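You operate a simulated robot arm through the tools that you are given. There is no shell and no other tool. Be economical: measure what you need, move in short steps, check, and stop when the job is done.

The job below is to be done with a simulated two-armed robot. You get a single attempt, and the scene is never put back.

JOB
Hold the small yellow-handled tray on the top of the grading bench steady with one hand and put the blue square plug in it with the other.

It is judged by the outcome, as a careful person would: the job done as asked, and still so three seconds after it is handed in. It fails if anything else is knocked over, pushed out of place, dropped, spilled or broken.

ROBOT AND FRAMES
Two 7-joint arms with two-finger parallel grippers on one trunk, on a base that drives. Base frame: it is fixed to the floor where the robot stands at the start and does not move with it; the origin is under the middle of the robot, x ahead of it, y to its left, z up. Readings come in m, rad, newtons and seconds.
The left shoulder is at the start at [0.05, 0.161, 1.098], the right one opposite. With the tool pointing down near the work surface each hand reaches from about 0.22 to 0.68 m from the robot's upright axis, wherever it stands, measured 20 degrees to its own side. Places, roughly: small yellow-handled tray [0.75, 1.5, 0.75]. Payload 3.43 kg a hand.
The tool frame of a hand sits at the grasp point between the pads (the TCP): z along the fingers, y along the line on which they close. The tips reach 0.03 m beyond it. Largest opening 0.094 m; finger width 0.028, thickness 0.01; the body of the gripper, 0.05 by 0.096 m, starts 0.055 m behind the TCP.
Orientation is told as [roll, pitch, yaw] about the base's x, y, z axes, in that order, counted from this pose: with the fingers straight down and closing along the base's y, the tool's x points along the base's -x, its y along +y and its z along -z.

CONTROLS
- The arms move only by the tool move_arm. It takes "left_plan", "right_plan" or both (then of equal length, played together; a hand with none holds still); each is a list of rows, each a list of 7 numbers: the shift along the tool's x, y, z in m, then the turn, a rotation vector about the tool's x, y, z in rad, then the opening in per cent of the stroke, from 0 (shut) to 100 (fully open). In form: [[dx, dy, dz, rx, ry, rz, claw], ...]. A call has 1 to 20 rows; each row shifts and turns the commanded pose from where the row before left it, along the tool's axes as they then stand. Each row takes 0.2 s and may step no farther than 0.05 m and 0.15 rad from the row before; otherwise, or with a gripper value out of range, the whole call is refused. A pose out of reach is approached as far as the arm can. The call stops where the force on the tool passes 40 N (or 10 N more than at its start, if that is more) or the arm is blocked; 0.2 s more then pass. The fingers move at their own pace (about 0.045 m/s each) and stop on an object; they squeeze with about 29 N. The grip force told is the motor's: it shows also when the fingers shut on nothing. Time passes only in rows, and 0.2 s behind the last, so rows that do not move let the fingers close. The reply holds the time, the measured pose of the TCP, the force on the tool along the base axes, the opening and the grip force, in the units named above and with some noise, with the torque about the TCP (base axes, N m) and any sound that the robot's microphone picked up, and new pictures: "pictures" is both (left out), scene, wrist or none (wrist: the cameras of the hands that moved).
- Cameras (640 x 400 px; columns grow to the right, rows downward): "scene" is now at [0.1259, 0.0346, 1.2377]; the picture's right is [0.36, -0.93, 0.00], its down [-0.39, -0.15, -0.91] and it looks along [0.85, 0.33, -0.42] (base axes); focal length 253 px, centre (320, 200). "left" rides on the left gripper at [0.076, -0.014, -0.102] in its tool frame; the picture's right is [0.18, 0.98, 0.00], its down [-0.75, 0.14, -0.64] and it looks along [-0.63, 0.12, 0.77] (tool axes); focal length 243 px, centre (320, 200). "right" rides on the right gripper at [0.076, 0.014, -0.103] in its tool frame; the picture's right is [-0.18, 0.98, 0.00], its down [-0.75, -0.14, -0.64] and it looks along [-0.63, -0.12, 0.77] (tool axes); focal length 243 px, centre (320, 200). There is no depth. A picture from a camera that has moved, and an enlarged one, comes with that camera's place and axes in the base frame and with its lens.
- slide_trunk(by): slides the trunk up (or, below 0, down) by that many m; the arms and the scene camera ride with it, the base frame stays. It gives what a move gives, with no picture.
- roll_base(legs): drives the robot by 1 to 6 legs, each [ahead, left, turn to the left] in m, m and rad, along the robot's own axes; the way and the turn of a leg run together, so that a leg with both is an arc; at most 1.5 m and 3.142 rad a leg. The arms and the cameras ride along, it lands a little off, and it stops where it bumps. It gives what a move gives, and a new picture of the scene camera.
- turn_head(pan, tilt): turns the head with the scene camera to pan (to the left, within 1.396 rad either way) and tilt (down, from -0.506 to 1.204), counted from straight ahead of the robot. It gives what a move gives, and a new picture of the scene camera.
- enlarge(camera, box): a new picture of the part [left, top, right, bottom] of that camera's present view, enlarged. It takes no simulated time.
- hand_in(): hands the job in; it is judged then, once.

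Go step by step. Nothing tells you exact positions but the pictures and the camera data: compare them with the known pose of the tool, close in by small moves and look again before you grip or let go. The budget is 120 turns and 260 pictures, counting those below and the enlarged ones. Unless the task says otherwise, let go and move clear before handing in, and close with one line.

The tools are called after "Call:" as name(argument=value, ...) on one line, values as JSON. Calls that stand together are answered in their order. move_arm: Moves the arms, as the interface text tells. Its arguments: {"type":"object","properties":{"left_plan":{"type":"array"},"right_plan":{"type":"array"},"pictures":{"type":"string","enum":["both","scene","wrist","none"]}},"required":[]} The other tools are called the same way: slide_trunk (by) slides the trunk up or down; roll_base (legs) drives the base; turn_head (pan, tilt) turns the head that bears the scene camera; enlarge (camera, box) takes an enlarged picture of a part of a camera's view; hand_in () hands the job in.

At the start:

```text
time_s: 0.0
left_tool_pos: [0.3965, 0.4088, 1.0518]
left_tool_rot: [-0.001, -0.001, 0.0]
left_force: [-0.2, -0.2, 0.2]
left_moment: [0.0, -0.02, 0.0]
left_finger_gap: 0.0939
left_grip_force: 0.1
right_tool_pos: [0.2833, -0.0255, 1.0895]
right_tool_rot: [0.003, 0.0, 0.002]
right_force: [-0.1, -0.9, 0.3]
right_moment: [0.04, 0.03, -0.03]
right_finger_gap: 0.0942
right_grip_force: 0.0
trunk travel left (down, up): [-0.125, 0.142]
robot x, y, heading: [0.0036, 0.003, 0.002]
head pan, tilt: [0.367, 0.431]
```

scene: 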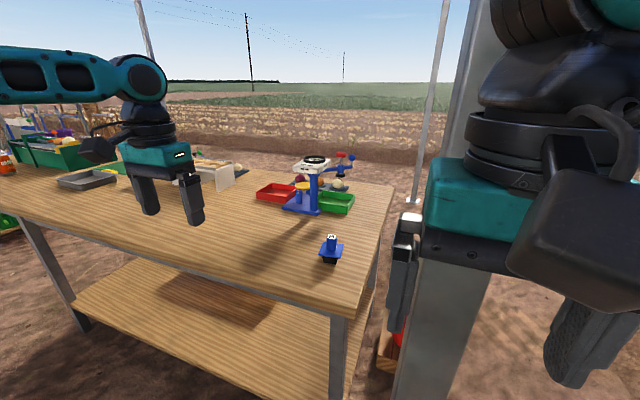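
right: 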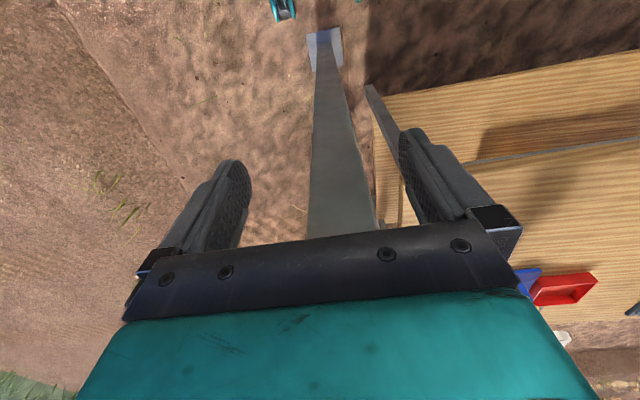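
left: 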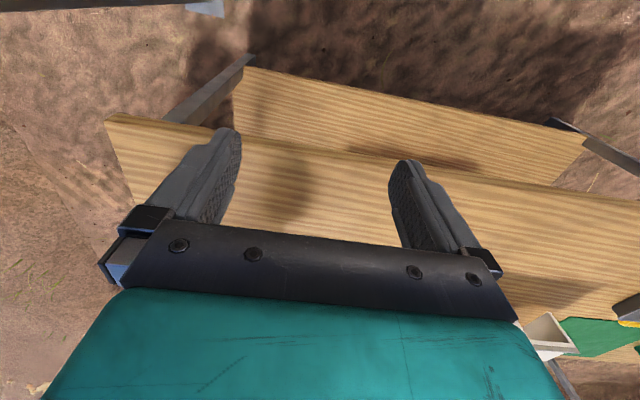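

The bench is ahead and to the left. The blue plug seems to sit near its near right end, and the tray is far to the left. I'll look closer at both.

Call:
enlarge(camera="scene", box=[240, 140, 400, 280])

Call:
turn_head(pan=1.1, tilt=0.35)

```text
2.86 times, centred on (320, 210) of scene
camera zoom: at [0.1259, 0.0346, 1.2377], right [0.36, -0.93, 0.0], down [-0.39, -0.15, -0.91], along [0.85, 0.33, -0.42], focal length 722 px, centre (320, 171)
```

zoom: 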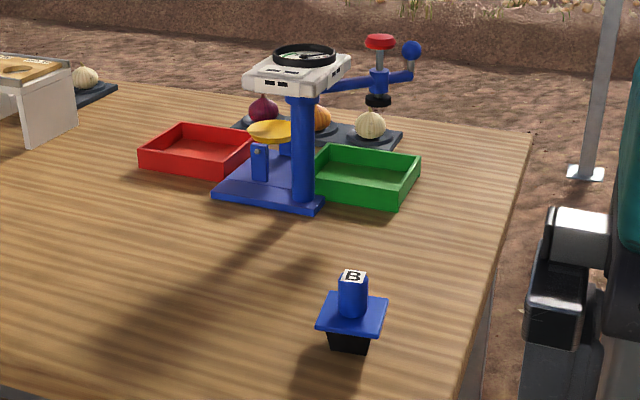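

```text
time_s: 1.1
left_tool_pos: [0.3969, 0.4092, 1.0518]
left_tool_rot: [0.0, -0.001, 0.0]
left_force: [-0.5, -0.9, 0.4]
left_moment: [0.01, 0.03, -0.02]
left_finger_gap: 0.0942
left_grip_force: 0.0
right_tool_pos: [0.2822, -0.025, 1.0904]
right_tool_rot: [0.002, -0.001, 0.0]
right_force: [0.4, -0.2, 0.7]
right_moment: [0.01, 0.04, -0.01]
right_finger_gap: 0.0941
right_grip_force: 0.2
trunk travel left (down, up): [-0.125, 0.142]
robot x, y, heading: [0.0014, 0.0019, 0.002]
head pan, tilt: [1.1, 0.351]
camera scene: at [0.0821, 0.0844, 1.2452], right [0.89, -0.45, 0.0], down [-0.16, -0.31, -0.94], along [0.43, 0.84, -0.34], focal length 253 px, centre (320, 200)
```

scene: 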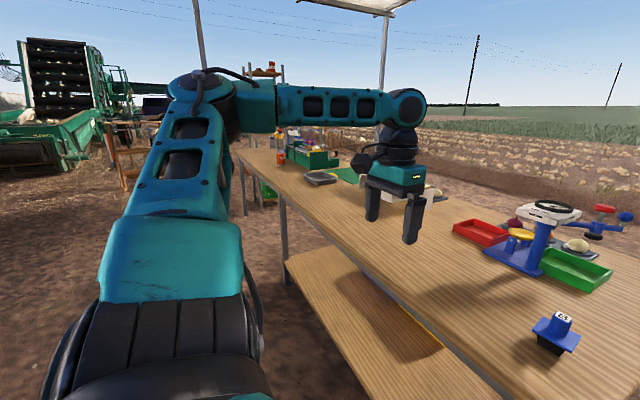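

The plug has a square blue flange and a knob marked B. Next I'll look at the far left items.

Call:
enlarge(camera="scene", box=[230, 120, 390, 220])

Call:
enlarge(camera="scene", box=[500, 290, 620, 365])

Call:
enlarge(camera="left", box=[440, 260, 640, 400])

```text
4.00 times, centred on (310, 170) of scene
camera zoom: at [0.0821, 0.0844, 1.2452], right [0.89, -0.45, 0.0], down [-0.16, -0.31, -0.94], along [0.43, 0.84, -0.34], focal length 1010 px, centre (360, 320)
```

zoom: 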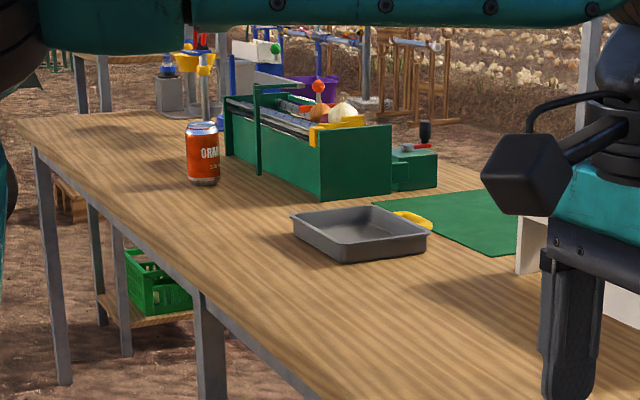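

```text
5.33 times, centred on (560, 328) of scene
camera zoom: at [0.0821, 0.0844, 1.2452], right [0.89, -0.45, 0.0], down [-0.16, -0.31, -0.94], along [0.43, 0.84, -0.34], focal length 1347 px, centre (-960, -480)
```

zoom: 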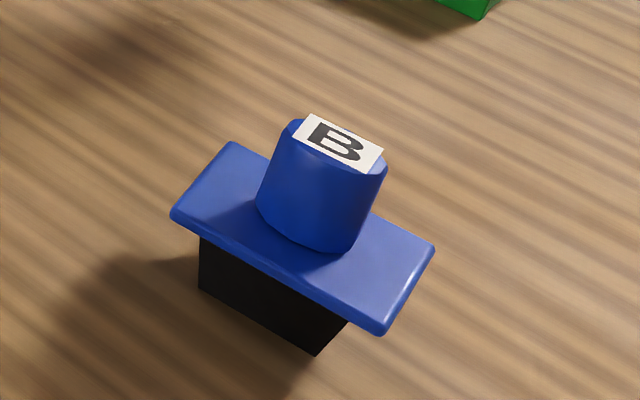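

```text
2.86 times, centred on (540, 330) of left
camera zoom: at [0.3218, 0.3948, 1.1542], right [-0.18, 0.98, 0.0], down [0.75, 0.14, 0.64], along [0.63, 0.12, -0.77], focal length 693 px, centre (-309, -171)
```

zoom: 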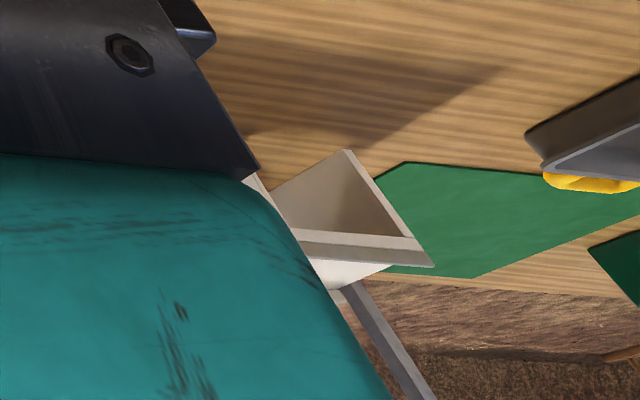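

The tray is the grey one at far left, with its yellow handle pointing right and to the back. A pole stands close ahead on the right, so I'll look that way and down before I drive.

Call:
turn_head(pan=-0.3, tilt=0.8)

Call:
turn_head(pan=0.5, tilt=0.95)

```text
time_s: 2.6
left_tool_pos: [0.397, 0.4103, 1.0517]
left_tool_rot: [0.0, -0.002, -0.001]
left_force: [-0.5, 0.0, -1.0]
left_moment: [-0.01, 0.01, -0.03]
left_finger_gap: 0.094
left_grip_force: 0.0
right_tool_pos: [0.2826, -0.0251, 1.0902]
right_tool_rot: [0.002, -0.001, 0.0]
right_force: [0.6, -0.7, 0.7]
right_moment: [0.02, 0.01, 0.0]
right_finger_gap: 0.094
right_grip_force: 0.1
trunk travel left (down, up): [-0.125, 0.142]
robot x, y, heading: [0.0, 0.001, 0.002]
head pan, tilt: [-0.3, 0.799]
camera scene: at [0.1169, -0.0223, 1.2055], right [-0.3, -0.96, 0.0], down [-0.68, 0.21, -0.7], along [0.67, -0.21, -0.72], focal length 253 px, centre (320, 200)
```

scene: 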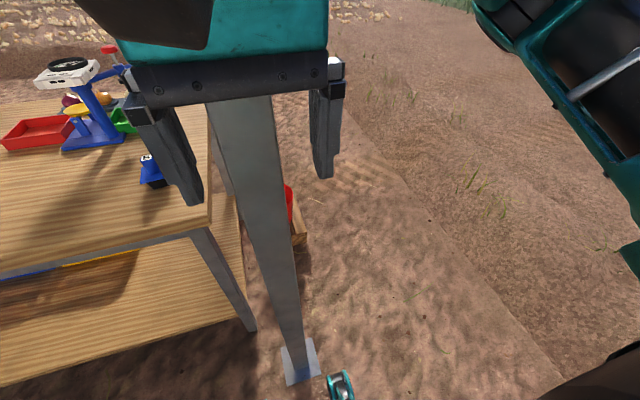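

```text
time_s: 3.8
left_tool_pos: [0.3962, 0.4097, 1.0521]
left_tool_rot: [0.0, 0.0, 0.001]
left_force: [-0.2, -0.7, 0.0]
left_moment: [0.0, 0.01, -0.02]
left_finger_gap: 0.0939
left_grip_force: 0.0
right_tool_pos: [0.2834, -0.0253, 1.0905]
right_tool_rot: [-0.001, 0.0, -0.001]
right_force: [-0.2, -0.5, -0.2]
right_moment: [0.0, 0.02, -0.01]
right_finger_gap: 0.0938
right_grip_force: 0.0
trunk travel left (down, up): [-0.125, 0.142]
robot x, y, heading: [-0.0015, -0.0017, -0.001]
head pan, tilt: [0.499, 0.949]
camera scene: at [0.1037, 0.0362, 1.194], right [0.48, -0.88, 0.0], down [-0.71, -0.39, -0.58], along [0.51, 0.28, -0.81], focal length 253 px, centre (320, 200)
```

scene: 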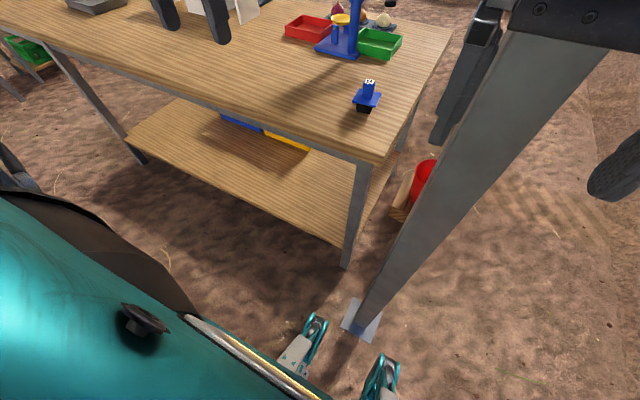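

I place the plug at about (0.75, 0.24), the bench's near edge at x≈0.55, and the pole at (0.38, -0.01). I'll use the right hand for the plug. First I'll ease back from the pole and drive left.

Call:
roll_base(legs=[[-0.04, 0, 0], [0, 0.55, 0]])

Call:
turn_head(pan=-0.5, tilt=0.75)

```text
time_s: 9.4
left_tool_pos: [0.3468, 0.9519, 1.0513]
left_tool_rot: [0.0, 0.001, 0.017]
left_force: [-0.4, 0.4, 0.2]
left_moment: [0.02, 0.02, 0.02]
left_finger_gap: 0.0939
left_grip_force: 0.0
right_tool_pos: [0.2382, 0.5171, 1.0896]
right_tool_rot: [0.0, 0.001, 0.016]
right_force: [-0.4, 0.7, -0.9]
right_moment: [0.04, 0.03, -0.05]
right_finger_gap: 0.0938
right_grip_force: 0.0
trunk travel left (down, up): [-0.125, 0.142]
robot x, y, heading: [-0.0422, 0.5359, 0.015]
head pan, tilt: [0.499, 0.949]
camera scene: at [0.0597, 0.5751, 1.194], right [0.49, -0.87, 0.0], down [-0.71, -0.4, -0.58], along [0.51, 0.29, -0.81], focal length 253 px, centre (320, 200)
```

scene: 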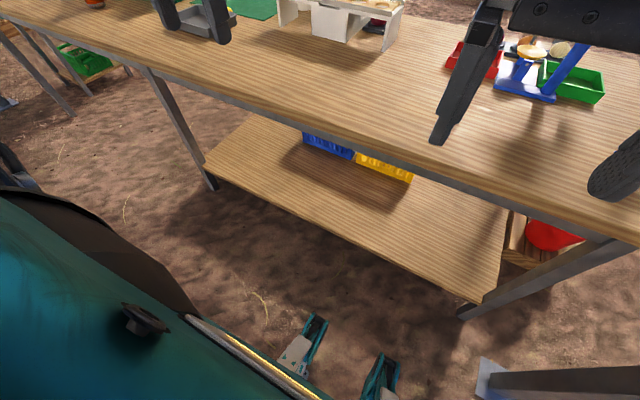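

```text
time_s: 10.7
left_tool_pos: [0.3477, 0.9528, 1.052]
left_tool_rot: [0.001, -0.001, 0.018]
left_force: [0.2, 0.2, -0.5]
left_moment: [-0.02, 0.01, 0.01]
left_finger_gap: 0.0942
left_grip_force: 0.1
right_tool_pos: [0.2401, 0.5161, 1.0913]
right_tool_rot: [0.001, 0.001, 0.015]
right_force: [-0.8, 0.8, 0.3]
right_moment: [0.0, 0.01, 0.0]
right_finger_gap: 0.094
right_grip_force: 0.1
trunk travel left (down, up): [-0.125, 0.142]
robot x, y, heading: [-0.0438, 0.5349, 0.013]
head pan, tilt: [-0.499, 0.75]
camera scene: at [0.0698, 0.5007, 1.2095], right [-0.47, -0.89, 0.0], down [-0.6, 0.32, -0.73], along [0.65, -0.34, -0.68], focal length 253 px, centre (320, 200)
```

scene: 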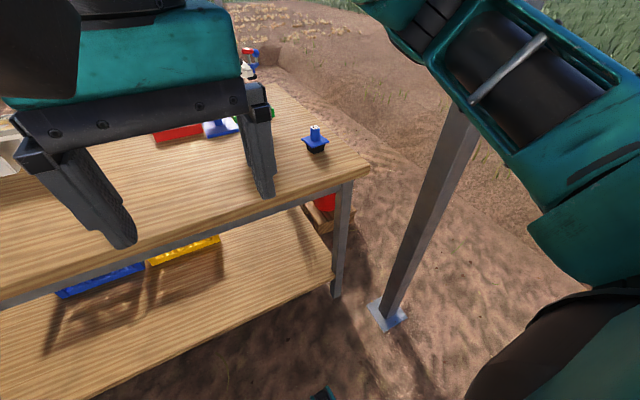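

The pole is well to the right of the base now. Next I'll drive ahead, so the plug is in reach of the right hand.

Call:
roll_base(legs=[[0.21, 0, -0.015]])

Call:
enlarge(camera="right", box=[0, 0, 640, 400])

```text
time_s: 12.4
left_tool_pos: [0.5689, 0.9467, 1.0522]
left_tool_rot: [0.001, 0.0, -0.002]
left_force: [0.0, 0.5, -0.4]
left_moment: [-0.02, 0.04, 0.0]
left_finger_gap: 0.094
left_grip_force: 0.1
right_tool_pos: [0.4519, 0.5122, 1.0895]
right_tool_rot: [0.002, 0.0, -0.001]
right_force: [-0.8, -0.2, 0.1]
right_moment: [0.0, -0.01, 0.0]
right_finger_gap: 0.0939
right_grip_force: 0.0
trunk travel left (down, up): [-0.125, 0.142]
robot x, y, heading: [0.1708, 0.5386, -0.004]
head pan, tilt: [-0.499, 0.75]
camera scene: at [0.2823, 0.4998, 1.2094], right [-0.48, -0.88, 0.0], down [-0.6, 0.33, -0.73], along [0.64, -0.35, -0.68], focal length 253 px, centre (320, 200)
```

scene: 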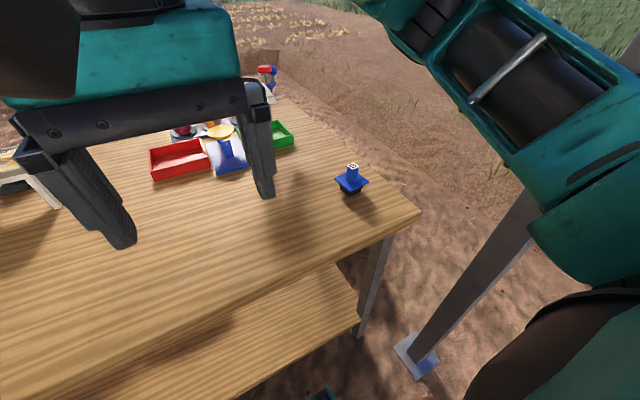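

```text
1.00 times, centred on (320, 200) of right (not enlarged: the box is as wide or as high as the picture)
camera zoom: at [0.376, 0.5267, 1.1915], right [0.19, 0.98, 0.0], down [0.75, -0.14, 0.64], along [0.63, -0.12, -0.77], focal length 243 px, centre (320, 200)
```

zoom: 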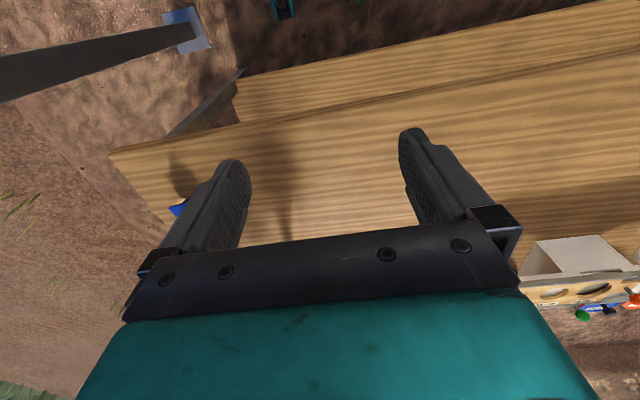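

The plug is in clear view now, so I'll enlarge it for its position and yaw.

Call:
enlarge(camera="scene", box=[320, 150, 384, 206])

```text
7.14 times, centred on (352, 178) of scene
camera zoom: at [0.2823, 0.4998, 1.2094], right [-0.48, -0.88, 0.0], down [-0.6, 0.33, -0.73], along [0.64, -0.35, -0.68], focal length 1804 px, centre (91, 357)
```

zoom: 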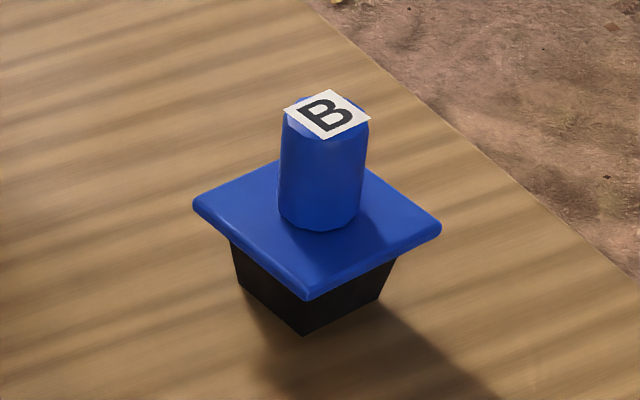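

I triangulate the knob top at about (0.658, 0.209, 0.877), with a yaw of about +8°. I'll bring the right hand above it, staying high.

Call:
move_arm(right_plan=[[-0.0206, -0.0303, 0.009, 0, 0, -0.013, 100], [-0.0206, -0.0303, 0.009, 0, 0, -0.013, 100], [-0.0206, -0.0303, 0.009, 0, 0, -0.013, 100], [-0.0206, -0.0303, 0.009, 0, 0, -0.013, 100], [-0.0206, -0.0303, 0.009, 0, 0, -0.013, 100], [-0.0206, -0.0303, 0.009, 0, 0, -0.013, 100]])

```text
time_s: 13.8
left_tool_pos: [0.5675, 0.9473, 1.0511]
left_tool_rot: [-0.001, -0.001, -0.005]
left_force: [-0.5, -0.2, -1.0]
left_moment: [-0.02, -0.03, 0.02]
left_finger_gap: 0.0939
left_grip_force: 0.2
right_tool_pos: [0.5785, 0.3345, 1.0364]
right_tool_rot: [0.0, 0.0, 0.074]
right_force: [0.7, -0.5, 0.3]
right_moment: [-0.01, 0.01, -0.01]
right_finger_gap: 0.0938
right_grip_force: 0.1
trunk travel left (down, up): [-0.125, 0.142]
robot x, y, heading: [0.1719, 0.5399, -0.003]
head pan, tilt: [-0.499, 0.75]
camera scene: at [0.2819, 0.4995, 1.2095], right [-0.48, -0.88, 0.0], down [-0.6, 0.33, -0.73], along [0.64, -0.35, -0.68], focal length 253 px, centre (320, 200)
camera right: at [0.5019, 0.3419, 1.1372], right [0.11, 0.99, 0.0], down [0.76, -0.08, 0.64], along [0.64, -0.07, -0.77], focal length 243 px, centre (320, 200)
```

scene: 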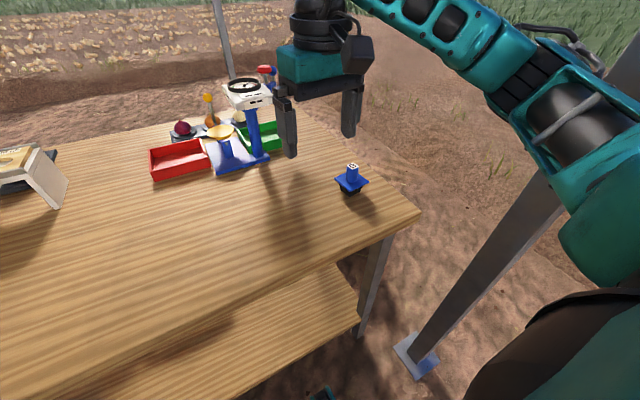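
right: 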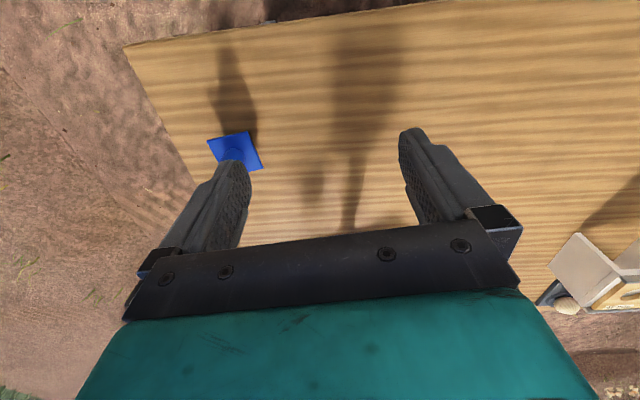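

The wrist camera agrees with that plug position. Before going on, I'll check the gap between the right elbow and the pole.

Call:
turn_head(pan=-1.1, tilt=0.5)

```text
time_s: 14.8
left_tool_pos: [0.5676, 0.9466, 1.052]
left_tool_rot: [0.002, -0.001, -0.002]
left_force: [0.0, -0.2, 0.0]
left_moment: [-0.02, -0.02, 0.01]
left_finger_gap: 0.0941
left_grip_force: 0.1
right_tool_pos: [0.5779, 0.3343, 1.0355]
right_tool_rot: [0.003, 0.0, 0.074]
right_force: [0.1, -0.9, 1.1]
right_moment: [0.01, 0.0, -0.02]
right_finger_gap: 0.094
right_grip_force: 0.1
trunk travel left (down, up): [-0.125, 0.142]
robot x, y, heading: [0.1723, 0.5406, -0.007]
head pan, tilt: [-1.1, 0.499]
camera scene: at [0.2503, 0.4585, 1.2315], right [-0.89, -0.45, 0.0], down [-0.22, 0.43, -0.88], along [0.4, -0.78, -0.48], focal length 253 px, centre (320, 200)
```

scene: 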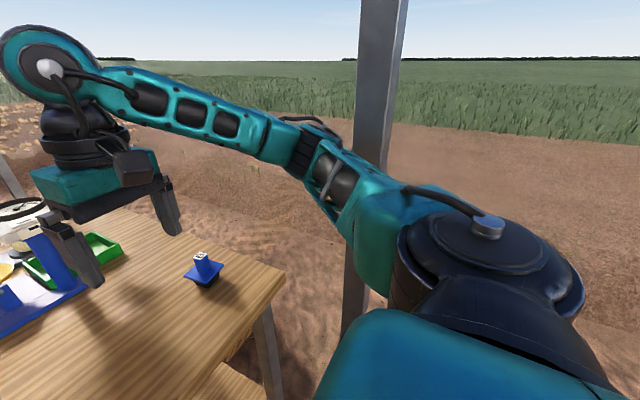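

The arm passes clear of the pole on our side, so I'll go on until the hand is above the plug.

Call:
move_arm(right_plan=[[-0.02, -0.031, 0.012, 0, 0, -0.014, 100], [-0.02, -0.031, 0.012, 0, 0, -0.014, 100], [-0.02, -0.031, 0.012, 0, 0, -0.014, 100], [-0.008, -0.031, 0.024, 0, 0, -0.014, 100]])

```text
time_s: 15.8
left_tool_pos: [0.5674, 0.9454, 1.0515]
left_tool_rot: [-0.001, -0.001, -0.003]
left_force: [0.7, 0.8, 0.5]
left_moment: [-0.02, 0.02, 0.04]
left_finger_gap: 0.0938
left_grip_force: 0.1
right_tool_pos: [0.659, 0.2171, 0.9746]
right_tool_rot: [0.001, -0.001, 0.129]
right_force: [0.1, 0.2, -0.4]
right_moment: [-0.01, -0.04, -0.02]
right_finger_gap: 0.094
right_grip_force: 0.0
trunk travel left (down, up): [-0.125, 0.142]
robot x, y, heading: [0.1692, 0.5402, -0.006]
head pan, tilt: [-1.1, 0.499]
camera scene: at [0.2503, 0.4582, 1.2315], right [-0.89, -0.45, 0.0], down [-0.22, 0.43, -0.88], along [0.4, -0.78, -0.48], focal length 253 px, centre (320, 200)
camera right: at [0.581, 0.2208, 1.0768], right [0.05, 1.0, 0.0], down [0.76, -0.04, 0.64], along [0.64, -0.03, -0.77], focal length 243 px, centre (320, 200)
```

scene: 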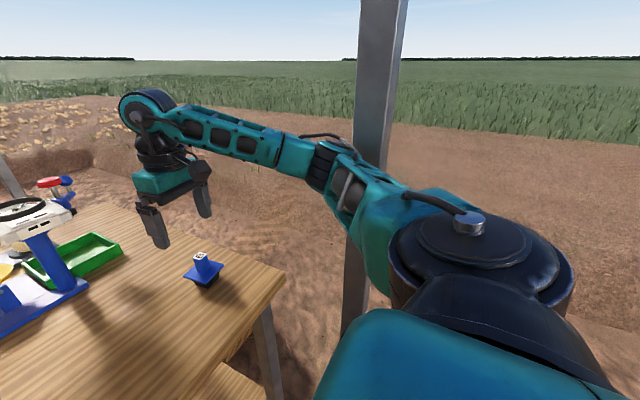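
right: 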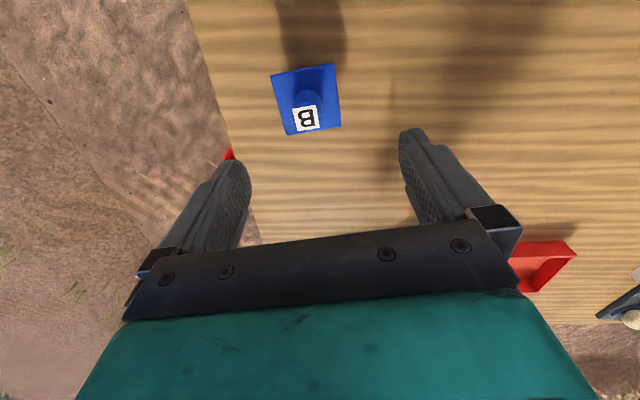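

The label sits at (0.658, 0.205). I'll correct sideways, go partway down and look again.

Call:
move_arm(right_plan=[[0.002, -0.012, 0.01, 0, 0, 0, 100], [0, 0, 0.02, 0, 0, 0, 100], [0, 0, 0.015, 0, 0, 0, 100]])

Call:
turn_head(pan=-0.75, tilt=0.75)

Call:
enlarge(camera="scene", box=[160, 80, 320, 180])

```text
time_s: 16.6
left_tool_pos: [0.5683, 0.9468, 1.0527]
left_tool_rot: [-0.001, -0.001, -0.003]
left_force: [0.6, 0.1, -0.2]
left_moment: [-0.03, 0.0, 0.02]
left_finger_gap: 0.0939
left_grip_force: 0.1
right_tool_pos: [0.6593, 0.2038, 0.9311]
right_tool_rot: [0.002, 0.002, 0.131]
right_force: [0.1, 0.4, -0.3]
right_moment: [-0.03, 0.02, 0.03]
right_finger_gap: 0.0941
right_grip_force: 0.1
trunk travel left (down, up): [-0.125, 0.142]
robot x, y, heading: [0.1691, 0.5397, -0.002]
head pan, tilt: [-1.1, 0.499]
camera scene: at [0.2503, 0.4585, 1.2315], right [-0.89, -0.45, 0.0], down [-0.22, 0.43, -0.88], along [0.4, -0.78, -0.48], focal length 253 px, centre (320, 200)
camera right: at [0.5825, 0.2085, 1.0321], right [0.05, 1.0, 0.0], down [0.77, -0.04, 0.64], along [0.64, -0.03, -0.77], focal length 243 px, centre (320, 200)
```

scene: 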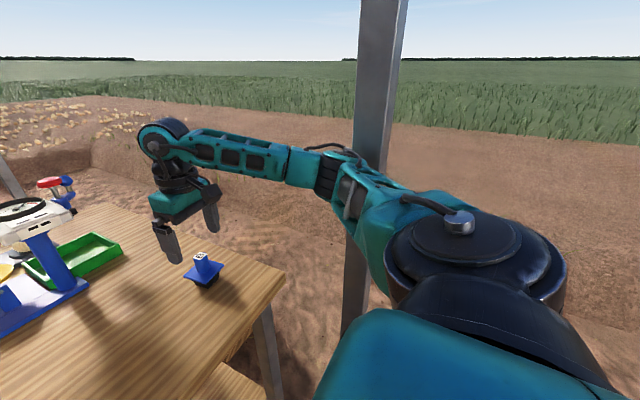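
right: 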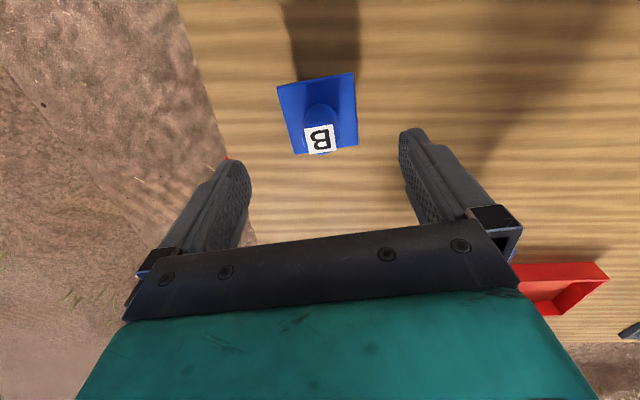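

```text
time_s: 17.4
left_tool_pos: [0.5685, 0.9475, 1.0517]
left_tool_rot: [0.0, 0.001, -0.003]
left_force: [-0.1, -0.9, 0.6]
left_moment: [0.02, -0.02, -0.01]
left_finger_gap: 0.0938
left_grip_force: 0.0
right_tool_pos: [0.6602, 0.2048, 0.9308]
right_tool_rot: [0.003, 0.001, 0.126]
right_force: [-0.3, -0.8, 1.0]
right_moment: [-0.03, -0.02, -0.02]
right_finger_gap: 0.094
right_grip_force: 0.1
trunk travel left (down, up): [-0.125, 0.142]
robot x, y, heading: [0.1673, 0.5426, -0.003]
head pan, tilt: [-0.75, 0.75]
camera scene: at [0.2695, 0.4829, 1.2096], right [-0.69, -0.73, 0.0], down [-0.5, 0.47, -0.73], along [0.53, -0.5, -0.68], focal length 253 px, centre (320, 200)
```

scene: 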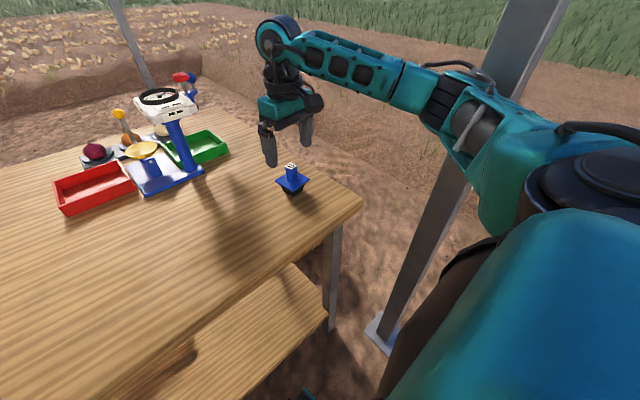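

```text
4.00 times, centred on (240, 130) of scene
camera zoom: at [0.2695, 0.4829, 1.2096], right [-0.69, -0.73, 0.0], down [-0.5, 0.47, -0.73], along [0.53, -0.5, -0.68], focal length 1010 px, centre (640, 480)
```

zoom: 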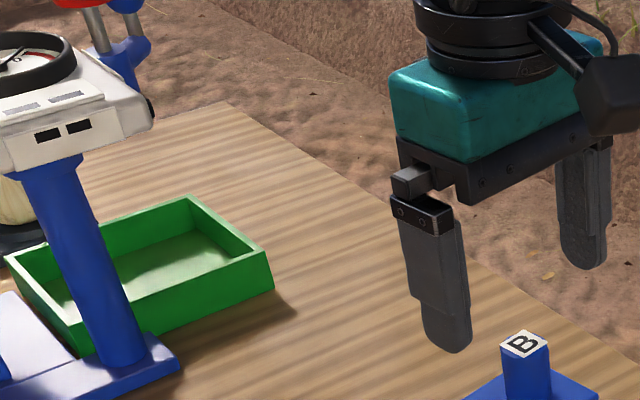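

All three views agree: the knob lies between the fingers. I'll go down to z≈0.875, which keeps the tips just above the flange.

Call:
move_arm(right_plan=[[0.002, 0, 0.02, 0, 0, 0, 100], [0, 0, 0.02, 0, 0, 0, 100], [0, 0, 0.014, 0, 0, 0, 100], [0, 0, 0, 0, 0, 0, 100]])

Call:
enlarge(camera="scene", box=[230, 110, 350, 210])

```text
time_s: 18.4
left_tool_pos: [0.5686, 0.9469, 1.0512]
left_tool_rot: [0.002, 0.0, -0.005]
left_force: [0.8, 0.5, -0.3]
left_moment: [-0.03, 0.0, 0.02]
left_finger_gap: 0.0941
left_grip_force: 0.1
right_tool_pos: [0.6581, 0.2045, 0.8766]
right_tool_rot: [-0.001, 0.0, 0.129]
right_force: [0.2, 0.2, 0.9]
right_moment: [0.0, -0.04, -0.01]
right_finger_gap: 0.094
right_grip_force: 0.1
trunk travel left (down, up): [-0.125, 0.142]
robot x, y, heading: [0.1719, 0.5402, -0.004]
head pan, tilt: [-0.75, 0.75]
camera scene: at [0.2696, 0.483, 1.2095], right [-0.68, -0.73, 0.0], down [-0.5, 0.47, -0.73], along [0.53, -0.5, -0.68], focal length 253 px, centre (320, 200)
camera right: at [0.5799, 0.2095, 0.9788], right [0.06, 1.0, 0.0], down [0.77, -0.04, 0.64], along [0.64, -0.03, -0.77], focal length 243 px, centre (320, 200)
```

scene: 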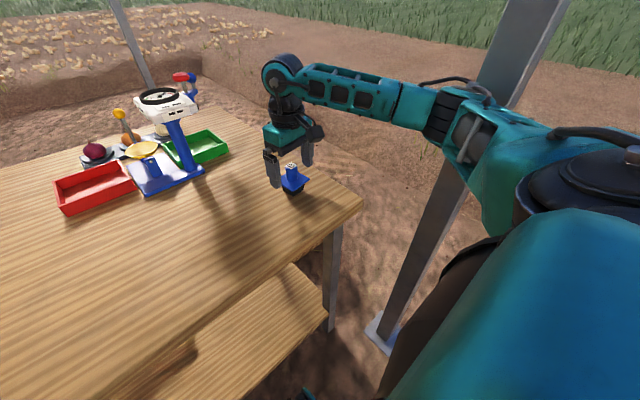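
right: 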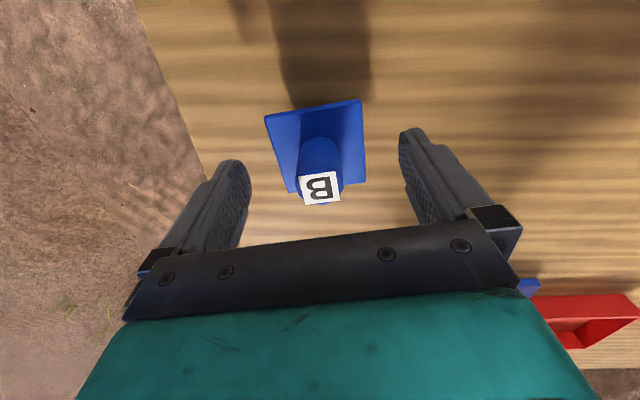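

```text
4.00 times, centred on (290, 160) of scene
camera zoom: at [0.2696, 0.483, 1.2095], right [-0.68, -0.73, 0.0], down [-0.5, 0.47, -0.73], along [0.53, -0.5, -0.68], focal length 1010 px, centre (440, 360)
```

zoom: 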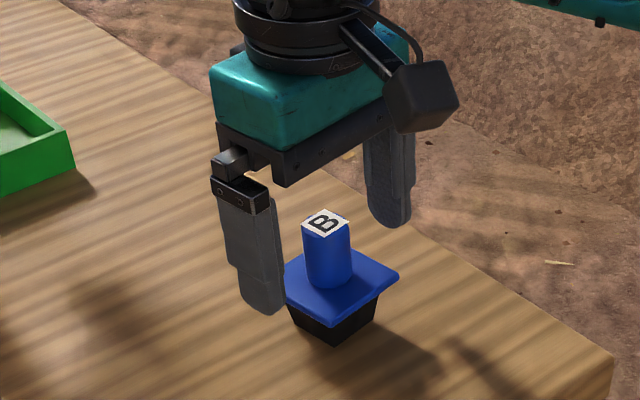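

The knob is centred between the fingers. I'll close on it.

Call:
move_arm(right_plan=[[0, 0, 0, 0, 0, 0, 0], [0, 0, 0, 0, 0, 0, 0], [0, 0, 0, 0, 0, 0, 0], [0, 0, 0, 0, 0, 0, 0], [0, 0, 0, 0, 0, 0, 0], [0, 0, 0, 0, 0, 0, 0]])

```text
time_s: 19.8
left_tool_pos: [0.5684, 0.9459, 1.0521]
left_tool_rot: [0.0, 0.001, -0.006]
left_force: [0.0, 0.5, -1.2]
left_moment: [-0.03, 0.0, 0.02]
left_finger_gap: 0.0943
left_grip_force: 0.1
right_tool_pos: [0.6561, 0.2067, 0.8777]
right_tool_rot: [0.0, 0.0, 0.131]
right_force: [0.2, -0.7, 0.0]
right_moment: [-0.06, 0.01, 0.01]
right_finger_gap: 0.0268
right_grip_force: 29.0
trunk travel left (down, up): [-0.125, 0.142]
robot x, y, heading: [0.1709, 0.535, -0.001]
head pan, tilt: [-0.75, 0.75]
camera scene: at [0.2696, 0.483, 1.2095], right [-0.68, -0.73, 0.0], down [-0.5, 0.47, -0.73], along [0.53, -0.5, -0.68], focal length 253 px, centre (320, 200)
camera right: at [0.5799, 0.2095, 0.9791], right [0.06, 1.0, 0.0], down [0.77, -0.04, 0.64], along [0.64, -0.03, -0.77], focal length 243 px, centre (320, 200)
```

scene: 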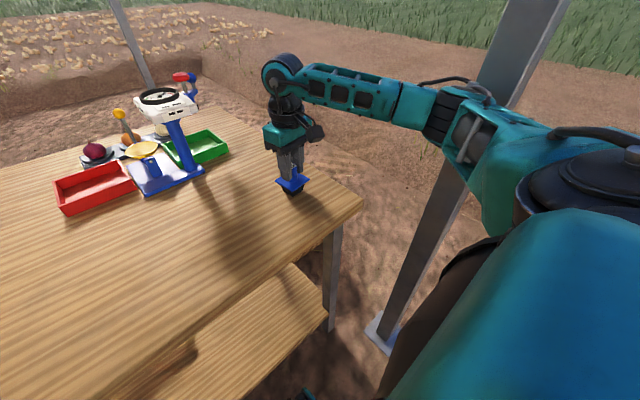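
right: 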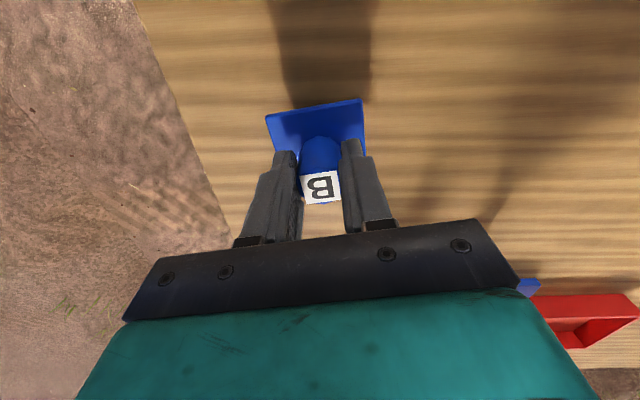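

The knob is held, with a gap of 0.027 m. I'll lift straight up and then draw the hand back towards the robot.

Call:
move_arm(right_plan=[[0, 0, -0.02, 0, 0, 0, 0], [0, 0, -0.03, 0, 0, 0, 0], [0, 0, -0.03, 0, 0, 0, 0], [0, 0, -0.03, 0, 0, 0, 0], [0, 0, -0.03, 0, 0, 0, 0], [0.02, 0.03, -0.01, 0, 0, 0, 0], [0.02, 0.03, 0, 0, 0, 0, 0], [0.02, 0.03, 0, 0, 0, 0.02, 0], [0.02, 0.03, 0, 0, 0, 0.02, 0], [0.02, 0.03, 0, 0, 0, 0.02, 0], [0.02, 0.02, 0, 0, 0, 0.02, 0], [0.02, 0.02, 0, 0, 0, 0.02, 0], [0.02, 0, 0, 0, 0, 0.02, 0]])

Call:
turn_head(pan=0.9, tilt=0.6)

```text
time_s: 22.6
left_tool_pos: [0.5667, 0.9477, 1.0518]
left_tool_rot: [0.0, 0.0, -0.003]
left_force: [0.3, 0.5, 1.2]
left_moment: [0.01, 0.03, -0.01]
left_finger_gap: 0.094
left_grip_force: 0.1
right_tool_pos: [0.4784, 0.3793, 1.0247]
right_tool_rot: [0.001, 0.0, 0.009]
right_force: [-0.3, 0.1, -1.1]
right_moment: [-0.01, 0.02, -0.02]
right_finger_gap: 0.0264
right_grip_force: 29.1
trunk travel left (down, up): [-0.125, 0.142]
robot x, y, heading: [0.1706, 0.537, -0.003]
head pan, tilt: [-0.75, 0.75]
camera scene: at [0.2695, 0.4829, 1.2095], right [-0.68, -0.73, 0.0], down [-0.5, 0.47, -0.73], along [0.53, -0.5, -0.68], focal length 253 px, centre (320, 200)
camera right: at [0.4008, 0.3921, 1.1265], right [0.18, 0.98, 0.0], down [0.75, -0.14, 0.64], along [0.63, -0.11, -0.77], focal length 243 px, centre (320, 200)
```

scene: 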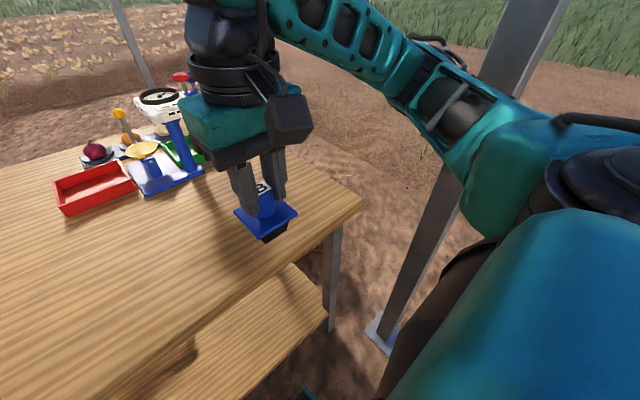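
right: 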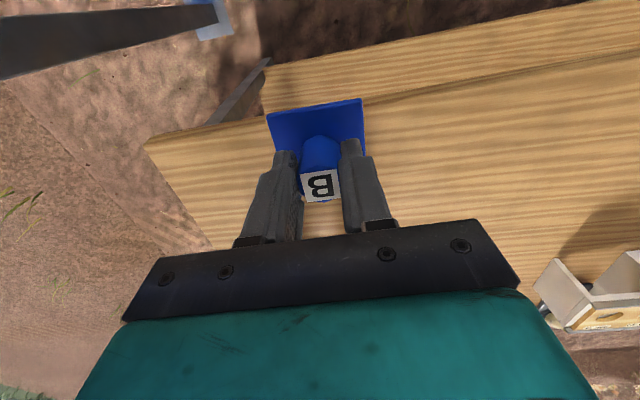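

```text
time_s: 24.3
left_tool_pos: [0.5676, 0.9468, 1.0523]
left_tool_rot: [0.0, -0.001, -0.002]
left_force: [0.9, -0.3, 0.4]
left_moment: [-0.01, -0.03, -0.01]
left_finger_gap: 0.0937
left_grip_force: 0.0
right_tool_pos: [0.4774, 0.3773, 1.0241]
right_tool_rot: [0.001, 0.0, 0.009]
right_force: [-0.1, 0.5, -0.5]
right_moment: [-0.02, -0.01, -0.02]
right_finger_gap: 0.0266
right_grip_force: 29.5
trunk travel left (down, up): [-0.125, 0.142]
robot x, y, heading: [0.169, 0.5379, -0.0]
head pan, tilt: [0.901, 0.6]
camera scene: at [0.2644, 0.6087, 1.2224], right [0.78, -0.62, 0.0], down [-0.35, -0.44, -0.83], along [0.52, 0.64, -0.56], focal length 253 px, centre (320, 200)
```

scene: 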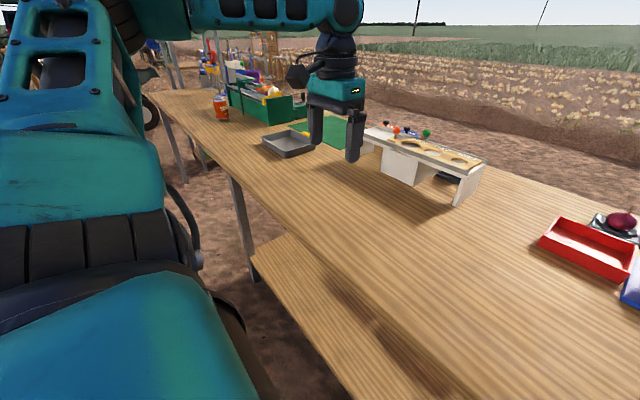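

The tray is at about (0.8, 1.49). I'll drive left in two parts and look between them.

Call:
roll_base(legs=[[0, 0.5, 0]])

```text
time_s: 29.3
left_tool_pos: [0.5645, 1.4675, 1.0522]
left_tool_rot: [0.002, 0.0, 0.005]
left_force: [-0.3, -0.1, 0.6]
left_moment: [-0.01, -0.01, 0.01]
left_finger_gap: 0.0943
left_grip_force: 0.1
right_tool_pos: [0.4786, 0.8982, 1.0253]
right_tool_rot: [-0.001, 0.0, 0.018]
right_force: [0.5, 0.0, -0.5]
right_moment: [-0.03, 0.03, 0.01]
right_finger_gap: 0.0266
right_grip_force: 29.2
trunk travel left (down, up): [-0.125, 0.142]
robot x, y, heading: [0.1717, 1.0582, 0.005]
head pan, tilt: [0.901, 0.6]
camera scene: at [0.2635, 1.1269, 1.2224], right [0.79, -0.62, 0.0], down [-0.35, -0.44, -0.83], along [0.51, 0.65, -0.56], focal length 253 px, centre (320, 200)
```

scene: 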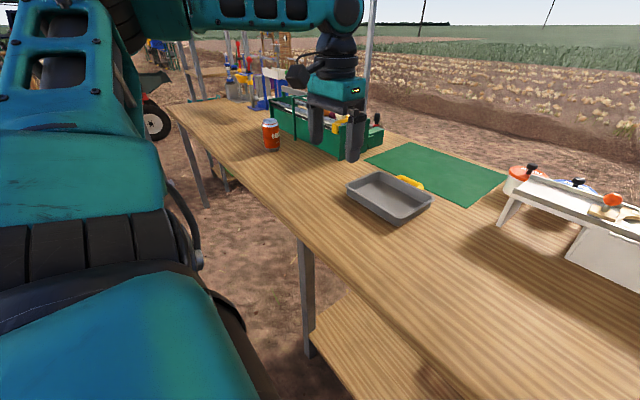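

The tray spans x≈0.72–0.85 and y≈1.38–1.58, with its handle on the far side. I'll go on left to y≈1.5, so that the left hand can take the left wall and the right hand can place the plug.

Call:
roll_base(legs=[[0.03, 0.43, -0.005]])

Call:
turn_head(pan=0.0, tilt=0.6)

```text
time_s: 33.7
left_tool_pos: [0.5909, 1.909, 1.0528]
left_tool_rot: [0.001, 0.001, 0.01]
left_force: [-0.9, 0.2, -0.5]
left_moment: [0.01, -0.01, -0.01]
left_finger_gap: 0.0942
left_grip_force: 0.0
right_tool_pos: [0.5053, 1.3393, 1.0252]
right_tool_rot: [0.001, 0.0, 0.021]
right_force: [-0.8, 0.0, -0.4]
right_moment: [0.02, 0.01, -0.02]
right_finger_gap: 0.0268
right_grip_force: 29.3
trunk travel left (down, up): [-0.125, 0.142]
robot x, y, heading: [0.1973, 1.4992, 0.005]
head pan, tilt: [0.901, 0.6]
camera scene: at [0.2907, 1.567, 1.2224], right [0.79, -0.61, 0.0], down [-0.35, -0.45, -0.82], along [0.51, 0.65, -0.57], focal length 253 px, centre (320, 200)
```

scene: 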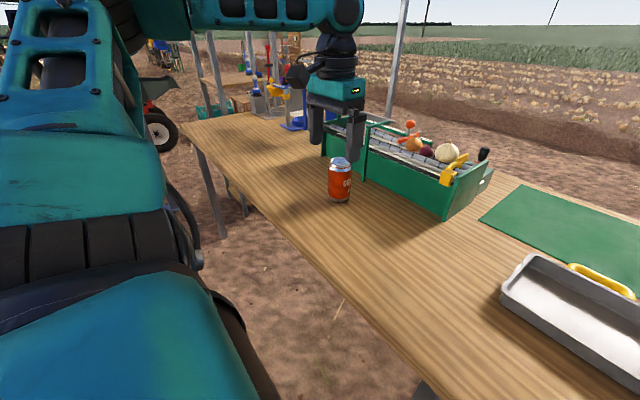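

```text
time_s: 34.9
left_tool_pos: [0.5899, 1.9091, 1.0523]
left_tool_rot: [0.001, 0.0, 0.009]
left_force: [0.2, -1.0, -0.1]
left_moment: [-0.05, 0.02, 0.0]
left_finger_gap: 0.0941
left_grip_force: 0.0
right_tool_pos: [0.5065, 1.3399, 1.0248]
right_tool_rot: [0.003, 0.0, 0.022]
right_force: [-0.5, 0.5, -0.9]
right_moment: [0.0, 0.01, 0.01]
right_finger_gap: 0.0264
right_grip_force: 29.9
trunk travel left (down, up): [-0.125, 0.142]
robot x, y, heading: [0.1979, 1.4981, 0.009]
head pan, tilt: [0.0, 0.6]
camera scene: at [0.3247, 1.498, 1.2224], right [0.01, -1.0, 0.0], down [-0.56, -0.01, -0.83], along [0.83, 0.01, -0.56], focal length 253 px, centre (320, 200)
```

scene: 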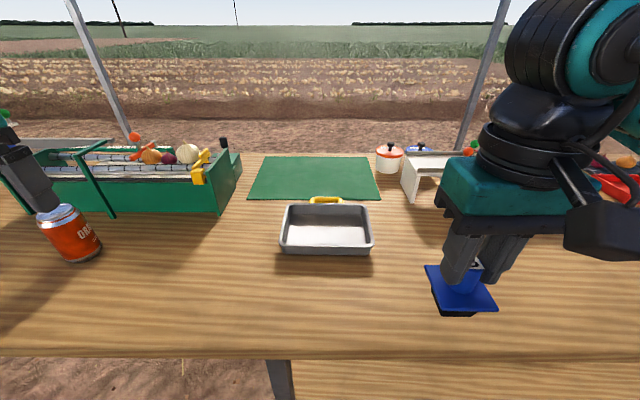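

The view of the tray is good from here. I'll enlarge it to measure the walls.

Call:
enlarge(camera="scene", box=[264, 190, 392, 270])

```text
5.00 times, centred on (328, 230) of scene
camera zoom: at [0.3247, 1.498, 1.2224], right [0.01, -1.0, 0.0], down [-0.56, -0.01, -0.83], along [0.83, 0.01, -0.56], focal length 1263 px, centre (280, 50)
```

zoom: 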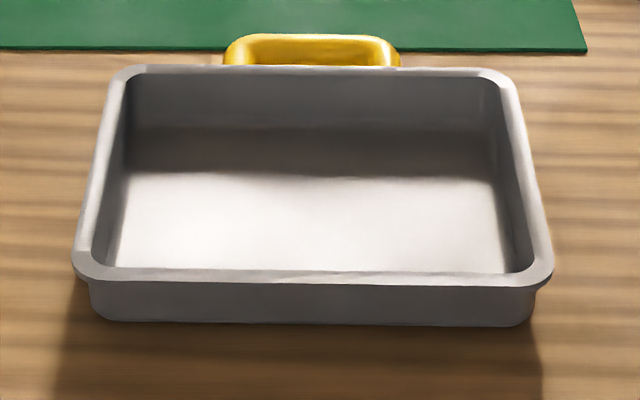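

The rim is at z≈0.845 and the left wall at y≈1.584, with its middle at x≈0.79. I'll bring the left hand over it, going sideways first so that it stays clear of the crate and the can.

Call:
move_arm(left_plan=[[0, -0.04, 0, 0, 0, 0.009, 55], [0, -0.041, 0, 0, 0, 0, 55], [0, -0.041, 0, 0, 0, 0, 55], [0, -0.041, 0, 0, 0, 0, 55], [0, -0.041, 0, 0, 0, 0, 55], [0, -0.041, 0, 0, 0, 0, 55], [0, -0.041, 0, 0, 0, 0, 55], [0, -0.04, 0, 0, 0, 0, 55], [-0.04, 0, 0.01, 0, 0, 0, 55], [-0.04, 0, 0.015, 0, 0, 0, 55], [-0.04, 0, 0.025, 0, 0, 0, 55], [-0.04, 0, 0.025, 0, 0, 0, 55], [-0.04, 0, 0.025, 0, 0, 0, 55]])

```text
time_s: 37.7
left_tool_pos: [0.6992, 1.6734, 0.9628]
left_tool_rot: [0.002, -0.001, -0.001]
left_force: [0.2, 0.8, 0.6]
left_moment: [0.01, 0.02, -0.02]
left_finger_gap: 0.0518
left_grip_force: 0.1
left hand out of reach, approached as far as the arm can: row 8, 9, 10, 11, 12, 13
right_tool_pos: [0.5073, 1.3401, 1.0248]
right_tool_rot: [0.001, -0.001, 0.021]
right_force: [-0.2, -0.3, -0.2]
right_moment: [-0.01, 0.0, -0.04]
right_finger_gap: 0.0266
right_grip_force: 28.9
trunk travel left (down, up): [-0.125, 0.142]
robot x, y, heading: [0.1968, 1.495, 0.011]
head pan, tilt: [0.0, 0.6]
camera scene: at [0.3249, 1.498, 1.2224], right [0.01, -1.0, 0.0], down [-0.57, 0.0, -0.82], along [0.82, 0.01, -0.57], focal length 253 px, centre (320, 200)
camera left: at [0.6235, 1.6578, 1.0646], right [-0.18, 0.98, 0.0], down [0.75, 0.14, 0.64], along [0.63, 0.12, -0.77], focal length 243 px, centre (320, 200)
```

scene: 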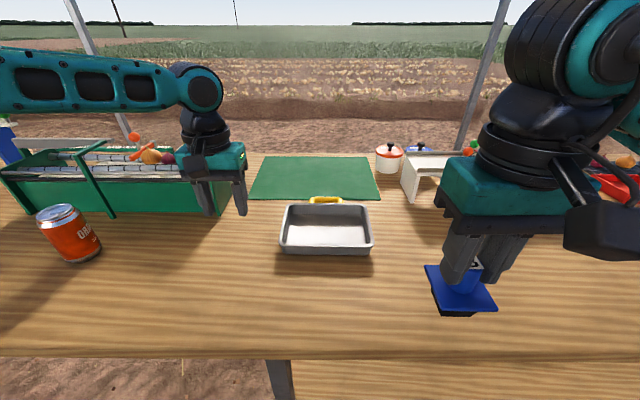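
left: 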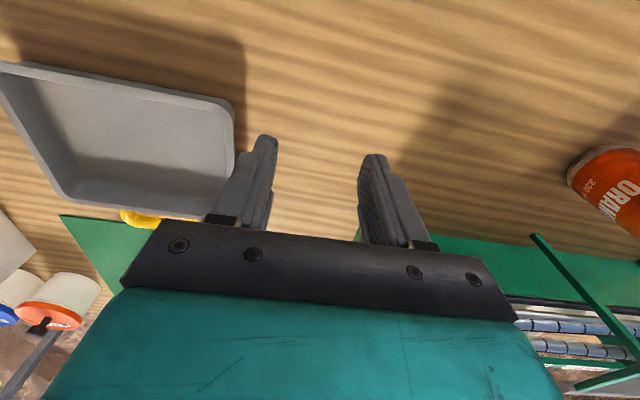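

The left arm stopped short at (0.70, 1.673), probably at the limit of its current arm posture. I'll try extending forward from here, since that may be in reach.

Call:
move_arm(left_plan=[[-0.02, 0, 0, 0, 0, 0, 55], [-0.02, 0, 0, 0, 0, 0, 55], [-0.02, 0, 0, 0, 0, 0, 55]], pictures="none")

```text
time_s: 38.5
left_tool_pos: [0.7265, 1.7023, 0.9686]
left_tool_rot: [0.0, -0.002, 0.0]
left_force: [-0.2, -0.1, -0.3]
left_moment: [0.0, 0.0, 0.02]
left_finger_gap: 0.0517
left_grip_force: 0.1
left hand out of reach, approached as far as the arm can: row 1, 2, 3
right_tool_pos: [0.5068, 1.3395, 1.0255]
right_tool_rot: [0.001, 0.0, 0.022]
right_force: [0.0, 0.1, -0.7]
right_moment: [0.03, -0.01, 0.03]
right_finger_gap: 0.0268
right_grip_force: 29.0
trunk travel left (down, up): [-0.125, 0.142]
robot x, y, heading: [0.1954, 1.4929, 0.005]
head pan, tilt: [0.0, 0.6]
```

The limit may be the wrist roll. Turning the left hand by -90° would let it grip the near wall instead, which suits the job as well. I'll back off a little, go up and test that turn.

Call:
move_arm(left_plan=[[0.04, 0.02, -0.02, 0, 0, 0, 55], [0.03, 0.02, -0.02, 0, 0, 0, 55], [0.02, 0, 0, 0, 0, 0.1, 55], [0, 0, 0, 0, 0, 0.15, 55], [0, 0, 0, 0, 0, 0.15, 55], [0, 0, 0, 0, 0, 0.15, 55], [0, 0, 0, 0, 0, 0.15, 55], [0, 0, 0, 0, 0, 0.15, 55]], pictures="scene")

```text
time_s: 40.3
left_tool_pos: [0.6366, 1.7411, 1.0114]
left_tool_rot: [0.0, 0.001, -0.853]
left_force: [0.1, -0.1, 0.4]
left_moment: [0.02, 0.0, -0.04]
left_finger_gap: 0.0519
left_grip_force: 0.0
right_tool_pos: [0.507, 1.3379, 1.0255]
right_tool_rot: [0.002, 0.001, 0.02]
right_force: [0.7, 0.1, -1.4]
right_moment: [-0.04, 0.04, -0.02]
right_finger_gap: 0.0262
right_grip_force: 28.8
trunk travel left (down, up): [-0.125, 0.142]
robot x, y, heading: [0.1975, 1.4988, 0.007]
head pan, tilt: [0.0, 0.6]
camera scene: at [0.3247, 1.4979, 1.2224], right [0.01, -1.0, 0.0], down [-0.56, 0.0, -0.83], along [0.83, 0.01, -0.56], focal length 253 px, centre (320, 200)
```

scene: 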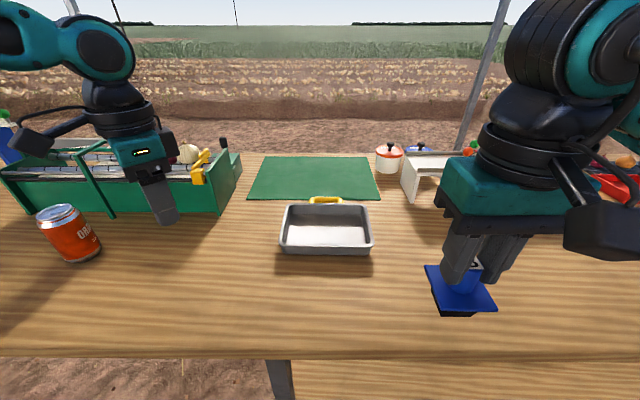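

The turn works and the hand moved as commanded. I'll finish the rest of the quarter turn.

Call:
move_arm(left_plan=[[0, 0, 0, 0, 0, 0.1436, 55], [0, 0, 0, 0, 0, 0.1436, 55], [0, 0, 0, 0, 0, 0.1436, 55], [0, 0, 0, 0, 0, 0.1436, 55], [0, 0, 0, 0, 0, 0.1436, 55]], pictures="none")

```text
time_s: 41.5
left_tool_pos: [0.6357, 1.7408, 1.0117]
left_tool_rot: [0.0, -0.001, -1.571]
left_force: [0.5, -0.6, 0.4]
left_moment: [-0.01, 0.01, -0.04]
left_finger_gap: 0.0517
left_grip_force: 0.1
right_tool_pos: [0.5061, 1.3389, 1.0254]
right_tool_rot: [0.002, 0.0, 0.021]
right_force: [0.4, 0.3, -0.4]
right_moment: [0.03, 0.01, 0.0]
right_finger_gap: 0.0265
right_grip_force: 28.9
trunk travel left (down, up): [-0.125, 0.142]
robot x, y, heading: [0.1961, 1.4974, 0.006]
head pan, tilt: [0.0, 0.6]
```

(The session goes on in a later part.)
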